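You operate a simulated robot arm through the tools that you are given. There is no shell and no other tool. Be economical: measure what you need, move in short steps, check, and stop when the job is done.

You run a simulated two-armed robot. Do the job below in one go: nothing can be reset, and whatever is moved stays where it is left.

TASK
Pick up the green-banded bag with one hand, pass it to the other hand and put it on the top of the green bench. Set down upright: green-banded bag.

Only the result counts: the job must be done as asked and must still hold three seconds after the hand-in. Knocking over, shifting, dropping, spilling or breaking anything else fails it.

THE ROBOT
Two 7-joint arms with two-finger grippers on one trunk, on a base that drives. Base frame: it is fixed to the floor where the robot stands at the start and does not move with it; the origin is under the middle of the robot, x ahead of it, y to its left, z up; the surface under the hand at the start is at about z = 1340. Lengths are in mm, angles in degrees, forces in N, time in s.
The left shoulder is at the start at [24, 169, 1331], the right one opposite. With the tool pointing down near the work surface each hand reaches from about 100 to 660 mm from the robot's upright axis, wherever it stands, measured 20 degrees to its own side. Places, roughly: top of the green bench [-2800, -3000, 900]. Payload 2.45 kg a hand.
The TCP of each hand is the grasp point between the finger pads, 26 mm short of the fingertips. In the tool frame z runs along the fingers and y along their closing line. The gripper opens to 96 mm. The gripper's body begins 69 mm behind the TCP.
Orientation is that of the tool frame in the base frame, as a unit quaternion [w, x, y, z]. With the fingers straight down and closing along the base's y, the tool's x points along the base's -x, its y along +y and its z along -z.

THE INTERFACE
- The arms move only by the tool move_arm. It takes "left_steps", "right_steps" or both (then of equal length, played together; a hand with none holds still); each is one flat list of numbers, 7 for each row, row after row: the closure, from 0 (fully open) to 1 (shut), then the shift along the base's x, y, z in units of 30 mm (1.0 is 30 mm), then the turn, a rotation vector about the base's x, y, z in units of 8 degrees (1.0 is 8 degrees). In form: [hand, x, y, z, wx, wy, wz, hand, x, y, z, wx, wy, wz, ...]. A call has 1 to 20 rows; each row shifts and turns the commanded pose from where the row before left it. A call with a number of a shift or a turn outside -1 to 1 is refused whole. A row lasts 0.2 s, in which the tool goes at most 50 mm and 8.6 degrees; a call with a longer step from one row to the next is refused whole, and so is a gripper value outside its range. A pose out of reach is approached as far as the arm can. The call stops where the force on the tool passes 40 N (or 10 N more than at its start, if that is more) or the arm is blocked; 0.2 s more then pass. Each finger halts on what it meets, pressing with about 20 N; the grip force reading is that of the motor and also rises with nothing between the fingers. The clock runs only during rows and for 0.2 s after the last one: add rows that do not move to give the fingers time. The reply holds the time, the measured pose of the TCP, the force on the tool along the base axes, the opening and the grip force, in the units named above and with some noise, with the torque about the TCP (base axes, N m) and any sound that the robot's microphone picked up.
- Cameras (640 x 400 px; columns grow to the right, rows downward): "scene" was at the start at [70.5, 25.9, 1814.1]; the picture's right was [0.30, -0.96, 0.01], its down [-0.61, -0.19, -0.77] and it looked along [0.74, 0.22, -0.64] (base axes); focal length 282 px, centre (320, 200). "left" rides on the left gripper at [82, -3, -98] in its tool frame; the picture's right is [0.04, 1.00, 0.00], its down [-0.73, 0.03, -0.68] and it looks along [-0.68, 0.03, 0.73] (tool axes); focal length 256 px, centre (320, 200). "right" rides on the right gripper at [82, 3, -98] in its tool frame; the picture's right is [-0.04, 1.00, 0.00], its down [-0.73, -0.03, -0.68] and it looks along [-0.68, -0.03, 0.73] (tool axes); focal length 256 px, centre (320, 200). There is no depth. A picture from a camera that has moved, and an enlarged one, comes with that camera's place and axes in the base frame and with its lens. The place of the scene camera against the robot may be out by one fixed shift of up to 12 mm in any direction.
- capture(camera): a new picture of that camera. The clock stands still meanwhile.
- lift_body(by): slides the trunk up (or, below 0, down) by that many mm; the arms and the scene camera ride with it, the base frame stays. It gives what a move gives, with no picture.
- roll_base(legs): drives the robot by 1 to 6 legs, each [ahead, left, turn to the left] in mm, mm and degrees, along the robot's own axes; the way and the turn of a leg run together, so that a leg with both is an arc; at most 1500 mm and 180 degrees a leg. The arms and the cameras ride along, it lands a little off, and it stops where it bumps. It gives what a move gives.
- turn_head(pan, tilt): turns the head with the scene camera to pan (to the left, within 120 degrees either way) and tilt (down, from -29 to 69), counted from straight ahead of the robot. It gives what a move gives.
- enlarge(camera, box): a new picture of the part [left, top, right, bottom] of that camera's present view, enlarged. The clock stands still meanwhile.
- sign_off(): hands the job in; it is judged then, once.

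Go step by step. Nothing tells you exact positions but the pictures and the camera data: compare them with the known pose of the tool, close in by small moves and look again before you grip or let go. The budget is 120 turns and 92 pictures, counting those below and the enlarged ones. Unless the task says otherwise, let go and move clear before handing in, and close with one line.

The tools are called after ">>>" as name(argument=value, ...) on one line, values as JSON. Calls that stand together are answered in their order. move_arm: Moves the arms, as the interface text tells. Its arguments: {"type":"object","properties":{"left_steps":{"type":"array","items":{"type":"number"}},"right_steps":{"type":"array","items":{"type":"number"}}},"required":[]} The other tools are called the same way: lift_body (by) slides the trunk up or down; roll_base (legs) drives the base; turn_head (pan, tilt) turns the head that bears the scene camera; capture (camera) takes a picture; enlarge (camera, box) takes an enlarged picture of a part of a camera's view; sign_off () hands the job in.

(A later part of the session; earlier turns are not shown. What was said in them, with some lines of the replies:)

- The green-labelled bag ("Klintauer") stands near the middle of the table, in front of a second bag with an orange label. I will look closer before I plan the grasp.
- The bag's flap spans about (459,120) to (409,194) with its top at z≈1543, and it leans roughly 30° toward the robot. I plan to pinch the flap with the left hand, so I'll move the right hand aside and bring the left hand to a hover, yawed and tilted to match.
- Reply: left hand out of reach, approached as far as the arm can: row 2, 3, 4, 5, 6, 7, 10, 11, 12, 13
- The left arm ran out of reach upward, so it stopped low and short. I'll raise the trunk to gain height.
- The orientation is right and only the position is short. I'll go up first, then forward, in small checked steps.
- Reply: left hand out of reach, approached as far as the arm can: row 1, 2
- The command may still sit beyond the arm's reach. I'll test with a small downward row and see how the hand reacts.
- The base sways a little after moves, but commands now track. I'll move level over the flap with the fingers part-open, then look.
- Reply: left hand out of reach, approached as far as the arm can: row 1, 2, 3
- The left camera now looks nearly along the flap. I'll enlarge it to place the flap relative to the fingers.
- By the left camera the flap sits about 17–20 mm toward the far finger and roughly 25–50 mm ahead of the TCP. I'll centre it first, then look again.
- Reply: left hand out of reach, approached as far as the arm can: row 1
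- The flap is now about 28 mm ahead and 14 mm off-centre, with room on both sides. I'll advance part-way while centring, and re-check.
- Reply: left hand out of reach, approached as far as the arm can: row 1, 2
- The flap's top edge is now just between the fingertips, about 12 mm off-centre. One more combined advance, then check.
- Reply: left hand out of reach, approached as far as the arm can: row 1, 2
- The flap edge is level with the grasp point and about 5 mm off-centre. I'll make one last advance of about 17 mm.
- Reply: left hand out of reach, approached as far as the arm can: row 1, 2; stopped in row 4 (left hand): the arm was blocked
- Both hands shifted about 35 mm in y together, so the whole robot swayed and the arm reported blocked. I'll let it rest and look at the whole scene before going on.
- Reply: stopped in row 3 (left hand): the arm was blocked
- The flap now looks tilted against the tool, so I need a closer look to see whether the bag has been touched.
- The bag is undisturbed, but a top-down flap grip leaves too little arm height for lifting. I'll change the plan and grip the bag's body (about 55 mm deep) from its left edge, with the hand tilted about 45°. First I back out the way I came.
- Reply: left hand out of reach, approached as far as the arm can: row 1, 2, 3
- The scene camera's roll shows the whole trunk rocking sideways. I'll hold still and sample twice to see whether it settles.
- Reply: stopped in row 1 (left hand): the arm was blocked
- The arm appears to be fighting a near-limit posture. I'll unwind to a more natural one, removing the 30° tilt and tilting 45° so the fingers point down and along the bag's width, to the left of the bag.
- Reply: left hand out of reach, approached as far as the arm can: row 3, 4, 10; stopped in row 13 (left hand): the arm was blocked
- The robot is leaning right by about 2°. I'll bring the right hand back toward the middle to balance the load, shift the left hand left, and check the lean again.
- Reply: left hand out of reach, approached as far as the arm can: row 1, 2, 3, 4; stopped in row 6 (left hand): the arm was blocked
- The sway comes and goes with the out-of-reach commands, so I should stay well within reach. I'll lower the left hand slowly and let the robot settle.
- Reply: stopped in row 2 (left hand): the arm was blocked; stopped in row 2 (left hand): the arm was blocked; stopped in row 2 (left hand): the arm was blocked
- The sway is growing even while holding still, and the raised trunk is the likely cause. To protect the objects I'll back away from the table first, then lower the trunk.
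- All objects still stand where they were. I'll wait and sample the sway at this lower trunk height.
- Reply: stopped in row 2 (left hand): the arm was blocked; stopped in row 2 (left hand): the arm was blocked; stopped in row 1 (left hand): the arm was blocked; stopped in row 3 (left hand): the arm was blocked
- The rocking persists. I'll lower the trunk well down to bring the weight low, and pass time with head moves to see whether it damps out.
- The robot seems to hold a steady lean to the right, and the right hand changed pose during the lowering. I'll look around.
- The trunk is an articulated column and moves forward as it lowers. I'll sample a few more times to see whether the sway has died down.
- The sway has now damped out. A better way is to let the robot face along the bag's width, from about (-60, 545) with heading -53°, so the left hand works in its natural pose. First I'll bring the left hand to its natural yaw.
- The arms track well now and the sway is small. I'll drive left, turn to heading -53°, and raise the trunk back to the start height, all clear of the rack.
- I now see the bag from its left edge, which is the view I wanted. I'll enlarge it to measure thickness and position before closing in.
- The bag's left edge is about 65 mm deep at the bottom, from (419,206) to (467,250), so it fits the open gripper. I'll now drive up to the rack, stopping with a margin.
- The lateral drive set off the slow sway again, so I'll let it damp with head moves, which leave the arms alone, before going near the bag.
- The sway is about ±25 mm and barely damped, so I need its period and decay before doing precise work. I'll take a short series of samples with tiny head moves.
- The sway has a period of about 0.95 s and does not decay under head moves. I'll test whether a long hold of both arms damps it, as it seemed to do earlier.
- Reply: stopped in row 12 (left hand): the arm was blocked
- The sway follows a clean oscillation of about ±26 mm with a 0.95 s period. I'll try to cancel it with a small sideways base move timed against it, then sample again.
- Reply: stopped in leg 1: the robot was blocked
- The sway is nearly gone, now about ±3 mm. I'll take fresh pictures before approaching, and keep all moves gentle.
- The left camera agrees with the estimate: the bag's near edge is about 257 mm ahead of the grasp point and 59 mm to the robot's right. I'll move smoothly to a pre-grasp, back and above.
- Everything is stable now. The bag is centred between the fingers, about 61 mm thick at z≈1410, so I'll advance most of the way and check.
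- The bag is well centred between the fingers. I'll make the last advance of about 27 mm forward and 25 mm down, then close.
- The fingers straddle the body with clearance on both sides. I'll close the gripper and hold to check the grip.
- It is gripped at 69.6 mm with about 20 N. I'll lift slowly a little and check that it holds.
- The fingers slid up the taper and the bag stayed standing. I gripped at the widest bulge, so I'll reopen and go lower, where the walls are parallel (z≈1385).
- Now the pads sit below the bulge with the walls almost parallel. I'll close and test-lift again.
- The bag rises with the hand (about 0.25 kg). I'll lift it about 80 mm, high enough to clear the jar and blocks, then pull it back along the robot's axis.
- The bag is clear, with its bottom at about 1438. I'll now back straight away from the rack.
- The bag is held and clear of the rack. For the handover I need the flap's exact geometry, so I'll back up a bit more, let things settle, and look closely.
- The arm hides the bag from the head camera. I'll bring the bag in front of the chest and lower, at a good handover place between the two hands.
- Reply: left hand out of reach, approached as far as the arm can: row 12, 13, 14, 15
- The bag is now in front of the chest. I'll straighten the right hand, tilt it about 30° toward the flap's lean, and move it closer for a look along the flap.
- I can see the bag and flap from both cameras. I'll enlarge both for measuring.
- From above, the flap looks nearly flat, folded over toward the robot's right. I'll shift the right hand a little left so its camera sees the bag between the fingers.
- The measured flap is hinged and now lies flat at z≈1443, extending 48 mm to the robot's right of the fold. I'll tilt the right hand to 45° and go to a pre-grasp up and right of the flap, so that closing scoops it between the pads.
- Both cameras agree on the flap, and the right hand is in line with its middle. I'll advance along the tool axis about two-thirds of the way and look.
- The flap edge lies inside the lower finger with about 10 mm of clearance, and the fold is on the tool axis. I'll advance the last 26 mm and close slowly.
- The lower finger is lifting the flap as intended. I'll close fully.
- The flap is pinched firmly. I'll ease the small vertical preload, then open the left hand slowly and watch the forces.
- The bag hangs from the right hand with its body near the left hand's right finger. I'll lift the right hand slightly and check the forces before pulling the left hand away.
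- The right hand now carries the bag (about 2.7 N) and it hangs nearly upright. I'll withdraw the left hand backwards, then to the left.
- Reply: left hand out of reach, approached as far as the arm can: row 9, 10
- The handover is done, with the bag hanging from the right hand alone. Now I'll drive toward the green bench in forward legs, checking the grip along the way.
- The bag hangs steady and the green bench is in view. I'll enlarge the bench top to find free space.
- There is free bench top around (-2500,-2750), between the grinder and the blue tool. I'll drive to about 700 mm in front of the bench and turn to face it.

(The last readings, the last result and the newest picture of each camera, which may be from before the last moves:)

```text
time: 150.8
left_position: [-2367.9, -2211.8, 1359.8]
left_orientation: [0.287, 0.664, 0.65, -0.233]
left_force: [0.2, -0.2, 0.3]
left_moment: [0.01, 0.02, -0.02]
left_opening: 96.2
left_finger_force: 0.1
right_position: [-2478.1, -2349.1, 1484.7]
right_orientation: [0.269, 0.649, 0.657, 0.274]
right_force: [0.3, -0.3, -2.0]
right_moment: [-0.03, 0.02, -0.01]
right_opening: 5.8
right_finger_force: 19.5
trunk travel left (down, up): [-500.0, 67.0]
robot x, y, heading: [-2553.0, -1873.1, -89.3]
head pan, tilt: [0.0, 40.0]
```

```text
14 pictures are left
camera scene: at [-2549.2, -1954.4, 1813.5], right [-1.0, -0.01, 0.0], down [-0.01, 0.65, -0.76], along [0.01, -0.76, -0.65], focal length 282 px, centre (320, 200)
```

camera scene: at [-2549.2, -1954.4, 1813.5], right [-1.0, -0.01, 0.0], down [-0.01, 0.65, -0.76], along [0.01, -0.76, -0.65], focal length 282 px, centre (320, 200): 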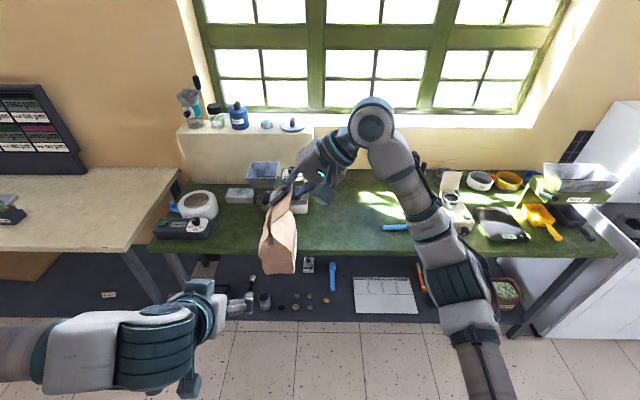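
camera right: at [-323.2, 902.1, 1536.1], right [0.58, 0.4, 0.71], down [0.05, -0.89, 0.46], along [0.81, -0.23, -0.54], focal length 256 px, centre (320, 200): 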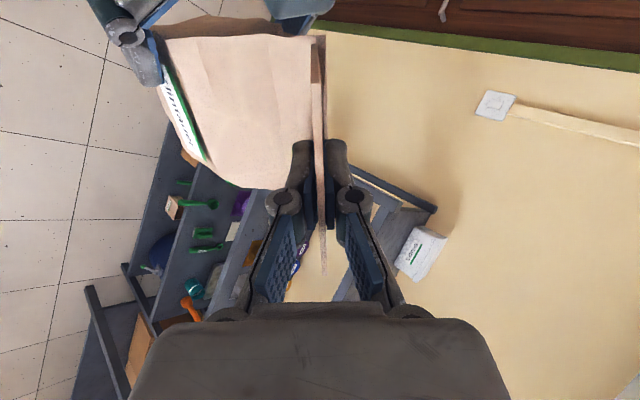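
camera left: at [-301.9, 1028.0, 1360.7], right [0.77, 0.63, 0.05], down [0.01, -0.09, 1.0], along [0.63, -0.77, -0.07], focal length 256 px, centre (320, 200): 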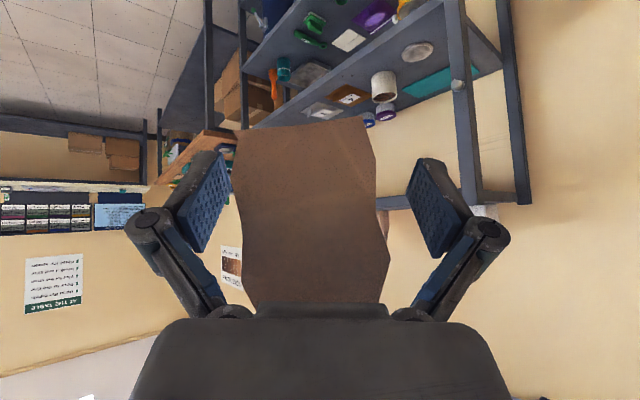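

The bag hangs upright before the bench, whose front edge is near y≈-2690. I'll aim for about (-2620,-2790). First I'll lower the trunk here, clear of everything, and check the hand pose.

>>> lift_body(by=-250)

>>> move_arm(right_steps=[1, -0.2, 0, 0, 0, 0, 0, 1, -0.4, 0, 0, 0, 0, 0, 1, -0.5, 0, 0, 0, 0, 0, 1, -0.5, 0, 0, 0, 0, 0, 1, -0.5, 0, 0, 0, 0, 0, 1, -0.5, 0, 0, 0, 0, 0, 1, -0.5, 0, 0, 0, 0, 0, 1, -0.5, 0, 0, 0, 0, 0, 1, -0.5, 0, 0, 0, 0, 0, 1, -0.5, 0, 0, 0, 0, 0, 1, -0.4, 0, 0, 0, 0, 0, 1, -0.2, 0, 0, 0, 0, 0, 1, 0, 0, 0, 0, 0, 0])

>>> capture(camera="scene")

```text
time: 153.4
left_position: [-2365.2, -2238.3, 1069.2]
left_orientation: [0.246, 0.68, 0.662, -0.195]
left_force: [1.7, 0.3, 0.7]
left_moment: [0.01, 0.03, -0.01]
left_opening: 96.2
left_finger_force: 0.0
right_position: [-2476.3, -2349.0, 1236.5]
right_orientation: [0.27, 0.648, 0.657, 0.273]
right_force: [-0.5, 0.1, -3.0]
right_moment: [-0.01, 0.0, -0.01]
right_opening: 5.8
right_finger_force: 20.1
trunk travel left (down, up): [-250.0, 317.0]
robot x, y, heading: [-2554.1, -1871.1, -89.3]
head pan, tilt: [0.0, 40.0]
```

```text
time: 156.2
left_position: [-2367.0, -2238.5, 1068.5]
left_orientation: [0.245, 0.68, 0.663, -0.192]
left_force: [-0.1, 0.4, -0.6]
left_moment: [-0.02, -0.03, 0.0]
left_opening: 95.9
left_finger_force: 0.0
right_position: [-2634.0, -2348.4, 1234.2]
right_orientation: [0.269, 0.649, 0.657, 0.273]
right_force: [-0.2, -0.5, -2.4]
right_moment: [-0.02, 0.04, 0.0]
right_opening: 6.1
right_finger_force: 19.9
trunk travel left (down, up): [-250.0, 317.0]
robot x, y, heading: [-2557.4, -1870.3, -89.4]
head pan, tilt: [0.0, 40.0]
```

```text
13 pictures are left
camera scene: at [-2550.3, -2032.4, 1562.1], right [-1.0, -0.01, 0.0], down [-0.01, 0.65, -0.76], along [0.01, -0.76, -0.65], focal length 282 px, centre (320, 200)
```

scene: 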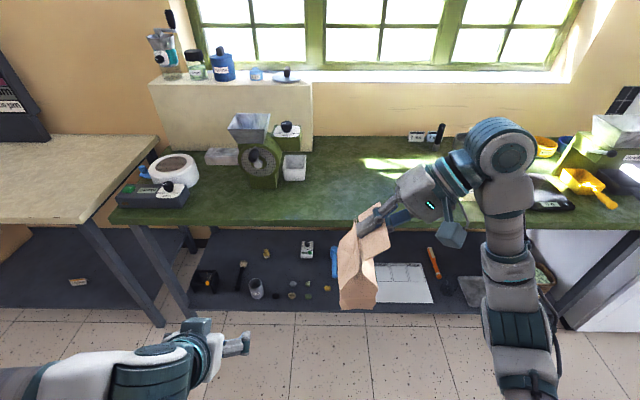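

The bag now hangs in line with the free spot. I'll pull the left hand back a bit, then drive 480 mm straight ahead so the bag comes over the bench.

>>> move_arm(left_steps=[0, 0, 0.4, 0.2, 0, 0, 0, 0, 0, 0.5, 0.3, 0, 0, 0, 0, 0, 0.5, 0.3, 0, 0, 0, 0, 0, 0.5, 0.3, 0, 0, 0, 0, 0, 0.4, 0.2, 0, 0, 0])

>>> roll_base(legs=[[480, 0, 0]])

>>> turn_head(pan=0, tilt=45)

>>> capture(camera="scene")

>>> capture(camera="right")

```text
time: 157.4
left_position: [-2372.2, -2183.4, 1123.8]
left_orientation: [0.244, 0.681, 0.664, -0.191]
left_force: [-0.1, -0.3, -0.1]
left_moment: [0.0, 0.03, 0.01]
left_opening: 96.1
left_finger_force: 0.1
left hand out of reach, approached as far as the arm can: row 1, 2, 3, 5
right_position: [-2634.1, -2350.1, 1234.6]
right_orientation: [0.269, 0.649, 0.657, 0.274]
right_force: [-0.4, -0.4, -2.3]
right_moment: [-0.02, 0.04, 0.01]
right_opening: 6.3
right_finger_force: 19.9
trunk travel left (down, up): [-250.0, 317.0]
robot x, y, heading: [-2554.3, -1873.1, -89.4]
head pan, tilt: [0.0, 40.0]
```

```text
time: 160.2
left_position: [-2360.0, -2663.0, 1124.5]
left_orientation: [0.246, 0.677, 0.667, -0.191]
left_force: [0.0, 0.4, 0.1]
left_moment: [0.0, 0.0, 0.02]
left_opening: 96.1
left_finger_force: 0.1
right_position: [-2619.9, -2832.5, 1234.3]
right_orientation: [0.269, 0.645, 0.661, 0.274]
right_force: [0.1, 0.2, -1.8]
right_moment: [-0.01, -0.01, -0.02]
right_opening: 5.9
right_finger_force: 20.6
trunk travel left (down, up): [-250.0, 317.0]
robot x, y, heading: [-2546.4, -2357.1, -88.7]
head pan, tilt: [0.0, 40.0]
```

```text
time: 160.9
left_position: [-2360.2, -2660.9, 1124.2]
left_orientation: [0.246, 0.677, 0.667, -0.192]
left_force: [0.2, -0.1, 0.7]
left_moment: [0.03, 0.05, 0.0]
left_opening: 96.1
left_finger_force: 0.1
right_position: [-2620.8, -2831.6, 1236.0]
right_orientation: [0.269, 0.645, 0.66, 0.274]
right_force: [-0.3, -1.0, -1.7]
right_moment: [0.0, 0.04, 0.0]
right_opening: 6.0
right_finger_force: 20.6
trunk travel left (down, up): [-250.0, 317.0]
robot x, y, heading: [-2546.9, -2351.9, -88.6]
head pan, tilt: [0.0, 45.0]
```

```text
12 pictures are left
camera scene: at [-2540.3, -2511.8, 1554.9], right [-1.0, -0.02, 0.0], down [-0.02, 0.71, -0.7], along [0.02, -0.7, -0.71], focal length 282 px, centre (320, 200)
```

scene: 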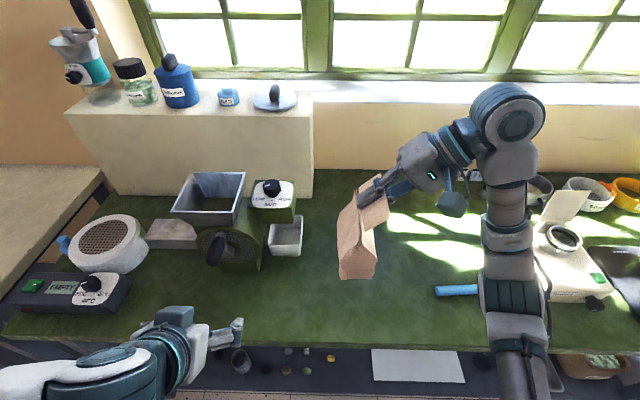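

```text
11 pictures are left
camera right: at [-2691.5, -2748.1, 1306.9], right [0.71, -0.02, 0.71], down [-0.49, -0.74, 0.46], along [0.52, -0.67, -0.54], focal length 256 px, centre (320, 200)
```

right: 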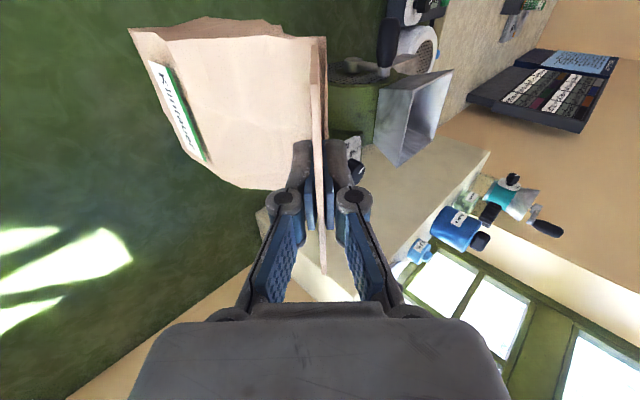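

The bag is over free bench top with its bottom roughly 170 mm above it. I'll lower it 120 mm with the arm and look.

>>> move_arm(right_steps=[1, 0, 0, -0.2, 0, 0, 0, 1, 0, 0, -0.4, 0, 0, 0, 1, 0, 0, -0.4, 0, 0, 0, 1, 0, 0, -0.4, 0, 0, 0, 1, 0, 0, -0.4, 0, 0, 0, 1, 0, 0, -0.4, 0, 0, 0, 1, 0, 0, -0.4, 0, 0, 0, 1, 0, 0, -0.4, 0, 0, 0, 1, 0, 0, -0.4, 0, 0, 0, 1, 0, 0, -0.4, 0, 0, 0, 1, 0, 0, -0.2, 0, 0, 0, 1, 0, 0, 0, 0, 0, 0])

>>> capture(camera="scene")

```text
time: 163.5
left_position: [-2360.1, -2662.3, 1125.0]
left_orientation: [0.246, 0.677, 0.667, -0.192]
left_force: [0.7, 0.6, 0.1]
left_moment: [-0.02, 0.01, 0.01]
left_opening: 96.0
left_finger_force: 0.0
right_position: [-2622.4, -2830.3, 1115.6]
right_orientation: [0.27, 0.645, 0.661, 0.274]
right_force: [0.6, 0.3, -2.0]
right_moment: [0.0, 0.0, 0.01]
right_opening: 6.1
right_finger_force: 19.9
trunk travel left (down, up): [-250.0, 317.0]
robot x, y, heading: [-2549.6, -2356.8, -88.7]
head pan, tilt: [0.0, 45.0]
```

```text
10 pictures are left
camera scene: at [-2540.6, -2511.1, 1554.9], right [-1.0, -0.02, 0.0], down [-0.02, 0.71, -0.7], along [0.02, -0.7, -0.71], focal length 282 px, centre (320, 200)
```

scene: 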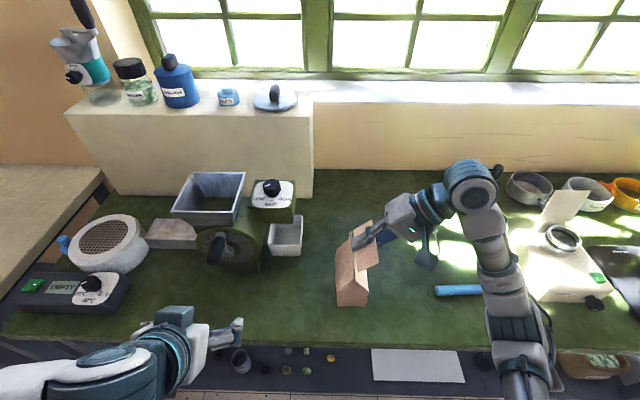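

About 45 mm remains. I'll lower 36 mm, then in small steps, watching for the weight to come off the hand.

>>> move_arm(right_steps=[1, 0, 0, -0.2, 0, 0, 0, 1, 0, 0, -0.25, 0, 0, 0, 1, 0, 0, -0.25, 0, 0, 0, 1, 0, 0, -0.25, 0, 0, 0, 1, 0, 0, -0.15, 0, 0, 0, 1, 0, 0, -0.1, 0, 0, 0, 1, 0, 0, 0, 0, 0, 0])

>>> move_arm(right_steps=[1, 0, 0, -0.1, 0, 0, 0, 1, 0, 0, -0.1, 0, 0, 0, 1, 0, 0, 0, 0, 0, 0])

>>> enlarge(camera="scene", box=[270, 180, 470, 340])

```text
time: 165.1
left_position: [-2361.2, -2661.8, 1125.6]
left_orientation: [0.246, 0.677, 0.667, -0.192]
left_force: [0.4, 0.1, 0.6]
left_moment: [0.0, -0.02, -0.03]
left_opening: 96.0
left_finger_force: 0.1
right_position: [-2622.1, -2830.4, 1081.2]
right_orientation: [0.269, 0.645, 0.661, 0.273]
right_force: [0.0, 0.4, -1.3]
right_moment: [-0.03, 0.0, -0.03]
right_opening: 6.3
right_finger_force: 19.5
trunk travel left (down, up): [-250.0, 317.0]
robot x, y, heading: [-2549.6, -2353.9, -88.4]
head pan, tilt: [0.0, 45.0]
```

```text
time: 165.9
left_position: [-2361.1, -2662.0, 1125.5]
left_orientation: [0.246, 0.676, 0.667, -0.192]
left_force: [0.2, -0.5, -0.3]
left_moment: [0.01, 0.01, -0.01]
left_opening: 96.2
left_finger_force: 0.0
right_position: [-2621.9, -2828.9, 1074.6]
right_orientation: [0.269, 0.645, 0.661, 0.273]
right_force: [0.2, -0.2, -1.8]
right_moment: [-0.02, 0.03, 0.02]
right_opening: 5.8
right_finger_force: 20.8
trunk travel left (down, up): [-250.0, 317.0]
robot x, y, heading: [-2543.3, -2355.0, -88.8]
head pan, tilt: [0.0, 45.0]
```

```text
2.50 times, centred on (370, 260) of scene
camera zoom: at [-2540.7, -2511.1, 1554.9], right [-1.0, -0.02, 0.0], down [-0.02, 0.71, -0.7], along [0.02, -0.7, -0.71], focal length 705 px, centre (195, 50)
```

zoom: 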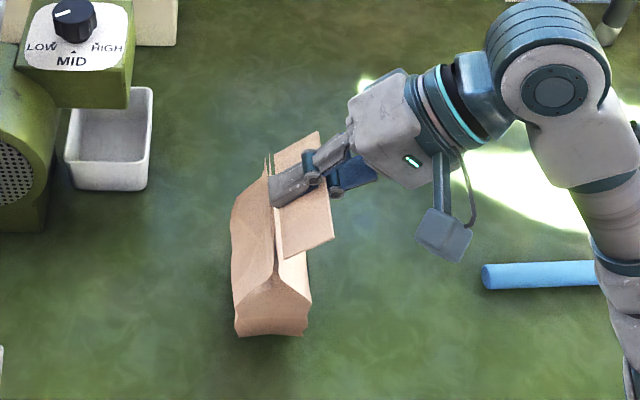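

The bag still hangs. I'll continue in 6 mm steps until the weight transfers.

>>> move_arm(right_steps=[1, 0, 0, -0.1, 0, 0, 0, 1, 0, 0, -0.1, 0, 0, 0, 1, 0, 0, 0, 0, 0, 0])

>>> move_arm(right_steps=[1, 0, 0, -0.1, 0, 0, 0, 1, 0, 0, 0, 0, 0, 0])

>>> move_arm(right_steps=[1, 0, 0, -0.1, 0, 0, 0, 1, 0, 0, 0, 0, 0, 0])

>>> enlarge(camera="scene", box=[270, 180, 470, 340])

```text
time: 166.7
left_position: [-2360.6, -2661.5, 1124.7]
left_orientation: [0.246, 0.677, 0.667, -0.191]
left_force: [0.4, 0.4, 0.5]
left_moment: [0.02, 0.01, -0.01]
left_opening: 96.2
left_finger_force: 0.2
right_position: [-2620.8, -2830.1, 1068.9]
right_orientation: [0.269, 0.645, 0.661, 0.274]
right_force: [0.4, -0.1, -2.7]
right_moment: [-0.01, 0.06, -0.01]
right_opening: 6.0
right_finger_force: 19.7
trunk travel left (down, up): [-250.0, 317.0]
robot x, y, heading: [-2550.1, -2352.1, -88.8]
head pan, tilt: [0.0, 45.0]
```

```text
time: 167.3
left_position: [-2361.4, -2661.9, 1125.0]
left_orientation: [0.246, 0.676, 0.667, -0.191]
left_force: [0.1, 0.6, -0.4]
left_moment: [0.0, 0.0, 0.01]
left_opening: 96.0
left_finger_force: 0.0
right_position: [-2621.6, -2829.9, 1066.2]
right_orientation: [0.269, 0.646, 0.661, 0.273]
right_force: [0.5, 0.3, -2.1]
right_moment: [0.01, 0.01, 0.0]
right_opening: 6.2
right_finger_force: 19.9
trunk travel left (down, up): [-250.0, 317.0]
robot x, y, heading: [-2549.5, -2352.9, -88.7]
head pan, tilt: [0.0, 45.0]
```

```text
time: 167.9
left_position: [-2360.8, -2661.6, 1124.8]
left_orientation: [0.246, 0.677, 0.667, -0.191]
left_force: [0.1, -1.0, -0.2]
left_moment: [-0.01, 0.03, 0.01]
left_opening: 95.9
left_finger_force: 0.0
right_position: [-2621.8, -2829.9, 1061.9]
right_orientation: [0.27, 0.645, 0.661, 0.272]
right_force: [0.0, -0.2, -2.0]
right_moment: [-0.01, 0.03, -0.06]
right_opening: 5.9
right_finger_force: 20.2
trunk travel left (down, up): [-250.0, 317.0]
robot x, y, heading: [-2545.6, -2352.5, -88.6]
head pan, tilt: [0.0, 45.0]
```

```text
2.50 times, centred on (370, 260) of scene
camera zoom: at [-2540.7, -2511.1, 1554.9], right [-1.0, -0.02, 0.0], down [-0.02, 0.71, -0.7], along [0.02, -0.7, -0.71], focal length 705 px, centre (195, 50)
```

zoom: 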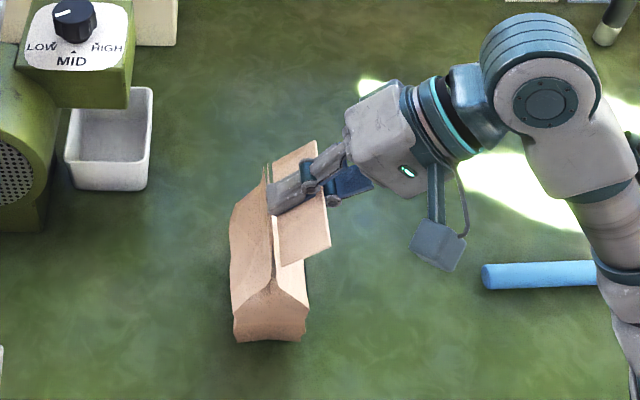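

It is still carrying the full weight. I'll keep going down in small steps.

>>> move_arm(right_steps=[1, 0, 0, -0.1, 0, 0, 0, 1, 0, 0, -0.1, 0, 0, 0, 1, 0, 0, 0, 0, 0, 0])

>>> move_arm(right_steps=[1, 0, 0, -0.1, 0, 0, 0, 1, 0, 0, -0.1, 0, 0, 0, 1, 0, 0, 0, 0, 0, 0])

```text
time: 168.7
left_position: [-2360.0, -2661.4, 1123.9]
left_orientation: [0.246, 0.676, 0.668, -0.191]
left_force: [0.1, -0.1, 0.2]
left_moment: [0.01, 0.0, 0.02]
left_opening: 96.1
left_finger_force: 0.1
right_position: [-2622.1, -2829.2, 1056.3]
right_orientation: [0.27, 0.645, 0.661, 0.273]
right_force: [0.5, -0.2, -2.8]
right_moment: [0.0, 0.07, -0.02]
right_opening: 6.0
right_finger_force: 20.4
trunk travel left (down, up): [-250.0, 317.0]
robot x, y, heading: [-2546.6, -2355.5, -88.9]
head pan, tilt: [0.0, 45.0]
```

```text
time: 169.5
left_position: [-2361.0, -2660.1, 1125.3]
left_orientation: [0.248, 0.677, 0.666, -0.191]
left_force: [-0.7, 0.1, 0.4]
left_moment: [0.02, -0.05, -0.02]
left_opening: 96.1
left_finger_force: 0.2
right_position: [-2623.1, -2831.2, 1053.7]
right_orientation: [0.273, 0.644, 0.66, 0.273]
right_force: [-4.1, -8.1, 28.8]
right_moment: [0.21, -0.47, -0.1]
right_opening: 5.8
right_finger_force: 19.8
trunk travel left (down, up): [-250.0, 317.0]
robot x, y, heading: [-2546.9, -2353.7, -88.8]
head pan, tilt: [0.0, 45.0]
```

Contact: the bag now stands on the bench and pushes up. I'll ease up about 2 mm and look before letting go.

>>> move_arm(right_steps=[1, 0, 0, 0.05, 0, 0, 0, 1, 0, 0, 0.02, 0, 0, 0, 1, 0, 0, 0, 0, 0, 0])

>>> enlarge(camera="scene", box=[270, 180, 470, 340])

```text
time: 170.3
left_position: [-2362.7, -2660.5, 1125.8]
left_orientation: [0.247, 0.676, 0.667, -0.192]
left_force: [-0.7, -1.1, -0.8]
left_moment: [0.0, 0.03, 0.03]
left_opening: 96.0
left_finger_force: 0.0
right_position: [-2623.7, -2830.2, 1054.2]
right_orientation: [0.271, 0.645, 0.66, 0.274]
right_force: [-5.9, -9.4, 28.4]
right_moment: [0.14, -0.42, -0.13]
right_opening: 6.1
right_finger_force: 20.6
trunk travel left (down, up): [-250.0, 317.0]
robot x, y, heading: [-2543.8, -2356.2, -88.7]
head pan, tilt: [0.0, 45.0]
```

```text
2.50 times, centred on (370, 260) of scene
camera zoom: at [-2543.0, -2508.8, 1555.4], right [-1.0, -0.02, 0.0], down [-0.02, 0.71, -0.71], along [0.02, -0.71, -0.71], focal length 705 px, centre (195, 50)
```

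zoom: 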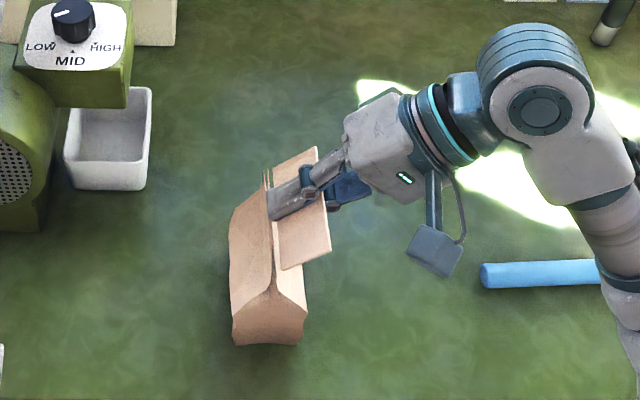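

The preload is still about 28 N. I'll ease up a little more.

>>> move_arm(right_steps=[1, 0, 0, 0.07, 0, 0, 0, 1, 0, 0, 0.05, 0, 0, 0, 1, 0, 0, 0, 0, 0, 0, 1, 0, 0, 0, 0, 0, 0])

```text
time: 171.3
left_position: [-2361.1, -2661.7, 1125.8]
left_orientation: [0.247, 0.676, 0.667, -0.192]
left_force: [-0.3, -0.2, -0.1]
left_moment: [0.0, -0.01, -0.01]
left_opening: 95.9
left_finger_force: 0.0
right_position: [-2621.3, -2830.2, 1054.7]
right_orientation: [0.268, 0.646, 0.66, 0.275]
right_force: [0.2, 0.1, -1.8]
right_moment: [-0.04, 0.07, 0.03]
right_opening: 6.3
right_finger_force: 20.1
trunk travel left (down, up): [-250.0, 317.0]
robot x, y, heading: [-2550.0, -2357.5, -88.7]
head pan, tilt: [0.0, 45.0]
```

It is now just off the surface. I'll lower 1.5 mm and check for a light touch.

>>> move_arm(right_steps=[1, 0, 0, -0.05, 0, 0, 0, 1, 0, 0, 0, 0, 0, 0, 1, 0, 0, 0, 0, 0, 0])

```text
time: 172.1
left_position: [-2360.1, -2661.2, 1125.0]
left_orientation: [0.247, 0.676, 0.667, -0.192]
left_force: [-0.5, 0.1, -0.3]
left_moment: [-0.02, -0.03, 0.02]
left_opening: 95.9
left_finger_force: 0.1
right_position: [-2621.9, -2828.9, 1053.5]
right_orientation: [0.269, 0.645, 0.661, 0.273]
right_force: [-0.3, 0.4, -3.0]
right_moment: [0.01, 0.03, 0.0]
right_opening: 6.3
right_finger_force: 20.2
trunk travel left (down, up): [-250.0, 317.0]
robot x, y, heading: [-2547.8, -2354.6, -88.7]
head pan, tilt: [0.0, 45.0]
```

>>> move_arm(right_steps=[1, 0, 0, -0.05, 0, 0, 0, 1, 0, 0, 0, 0, 0, 0, 1, 0, 0, 0, 0, 0, 0])

```text
time: 172.9
left_position: [-2360.4, -2661.4, 1124.5]
left_orientation: [0.247, 0.676, 0.667, -0.193]
left_force: [0.0, -0.5, -0.1]
left_moment: [0.0, 0.02, -0.01]
left_opening: 95.9
left_finger_force: 0.1
right_position: [-2623.1, -2829.8, 1053.3]
right_orientation: [0.271, 0.645, 0.66, 0.273]
right_force: [-2.1, -3.0, 7.4]
right_moment: [0.18, -0.11, 0.02]
right_opening: 6.2
right_finger_force: 20.2
trunk travel left (down, up): [-250.0, 317.0]
robot x, y, heading: [-2546.3, -2350.0, -88.6]
head pan, tilt: [0.0, 45.0]
```

A light touch of about 7 N, so the bag is standing. I'll open the gripper slowly and then check.

>>> move_arm(right_steps=[0.9, 0, 0, 0, 0, 0, 0, 0.8, 0, 0, 0, 0, 0, 0, 0.7, 0, 0, 0, 0, 0, 0, 0.6, 0, 0, 0, 0, 0, 0, 0.55, 0, 0, 0, 0, 0, 0, 0.55, 0, 0, 0, 0, 0, 0])

>>> enlarge(camera="scene", box=[270, 180, 470, 340])

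```text
time: 174.3
left_position: [-2360.7, -2662.4, 1124.3]
left_orientation: [0.246, 0.677, 0.667, -0.192]
left_force: [1.3, 0.2, 0.0]
left_moment: [0.04, 0.01, 0.02]
left_opening: 96.1
left_finger_force: 0.1
right_position: [-2622.3, -2830.3, 1053.9]
right_orientation: [0.27, 0.645, 0.661, 0.273]
right_force: [-0.2, -0.3, 0.0]
right_moment: [0.03, -0.03, -0.01]
right_opening: 43.3
right_finger_force: 0.0
trunk travel left (down, up): [-250.0, 317.0]
robot x, y, heading: [-2551.2, -2352.3, -88.9]
head pan, tilt: [0.0, 45.0]
```

```text
2.50 times, centred on (370, 260) of scene
camera zoom: at [-2540.8, -2510.7, 1555.0], right [-1.0, -0.02, 0.0], down [-0.02, 0.71, -0.7], along [0.02, -0.7, -0.71], focal length 705 px, centre (195, 50)
```

zoom: 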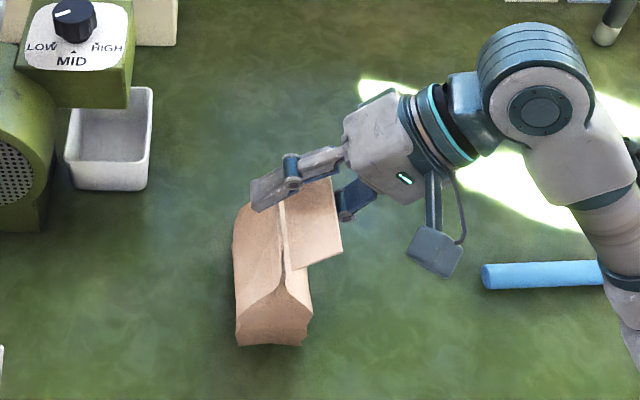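

The bag stands upright on the bench with no force on either hand. I'll withdraw the right hand slowly along its own axis, up and to the right.

>>> move_arm(right_steps=[0.55, -0.1, 0, 0.1, 0, 0, 0, 0.55, -0.15, 0, 0.15, 0, 0, 0, 0.55, -0.2, 0, 0.2, 0, 0, 0, 0.55, -0.2, 0, 0.2, 0, 0, 0, 0.55, -0.25, 0, 0.25, 0, 0, 0, 0.55, -0.25, 0, 0.25, 0, 0, 0, 0.55, -0.3, 0, 0.3, 0, 0, 0, 0.55, -0.4, 0, 0.4, 0, 0, 0, 0.55, -0.4, 0, 0.4, 0, 0, 0, 0.55, -0.4, 0, 0.4, 0, 0, 0, 0.55, -0.3, 0, 0.4, 0, 0, 0, 0.55, -0.1, 0, 0.2, 0, 0, 0, 0.55, 0, 0, 0, 0, 0, 0])

>>> capture(camera="scene")

```text
time: 177.1
left_position: [-2361.0, -2661.5, 1124.8]
left_orientation: [0.246, 0.676, 0.667, -0.192]
left_force: [-0.6, -0.2, 0.7]
left_moment: [0.01, 0.01, 0.0]
left_opening: 96.2
left_finger_force: 0.1
right_position: [-2714.3, -2829.1, 1150.4]
right_orientation: [0.269, 0.645, 0.66, 0.274]
right_force: [0.8, 0.2, -0.3]
right_moment: [-0.03, 0.03, 0.0]
right_opening: 43.1
right_finger_force: 0.1
trunk travel left (down, up): [-250.0, 317.0]
robot x, y, heading: [-2547.7, -2356.8, -88.8]
head pan, tilt: [0.0, 45.0]
```

```text
5 pictures are left
camera scene: at [-2541.5, -2510.7, 1555.0], right [-1.0, -0.02, 0.0], down [-0.02, 0.71, -0.7], along [0.02, -0.7, -0.71], focal length 282 px, centre (320, 200)
```

scene: 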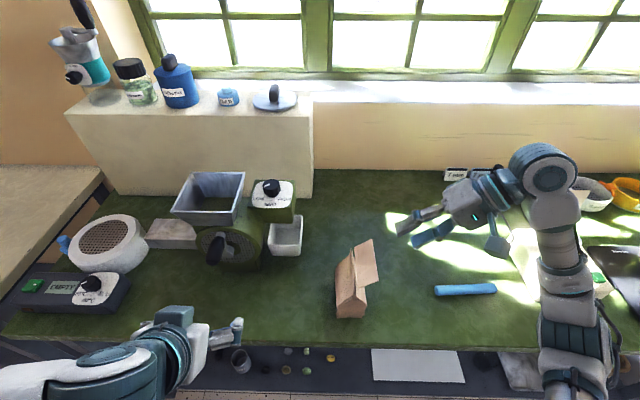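

The bag stands upright and free on the green bench top, both hands are clear, and nothing else on the bench has moved. I'm handing in.

>>> sign_off()

```text
The job is handed in.
```

I picked up the green-banded bag with the left hand, passed it in mid-air to the right hand, and set it upright on the green bench. Both hands had let go and were clear when I handed in.
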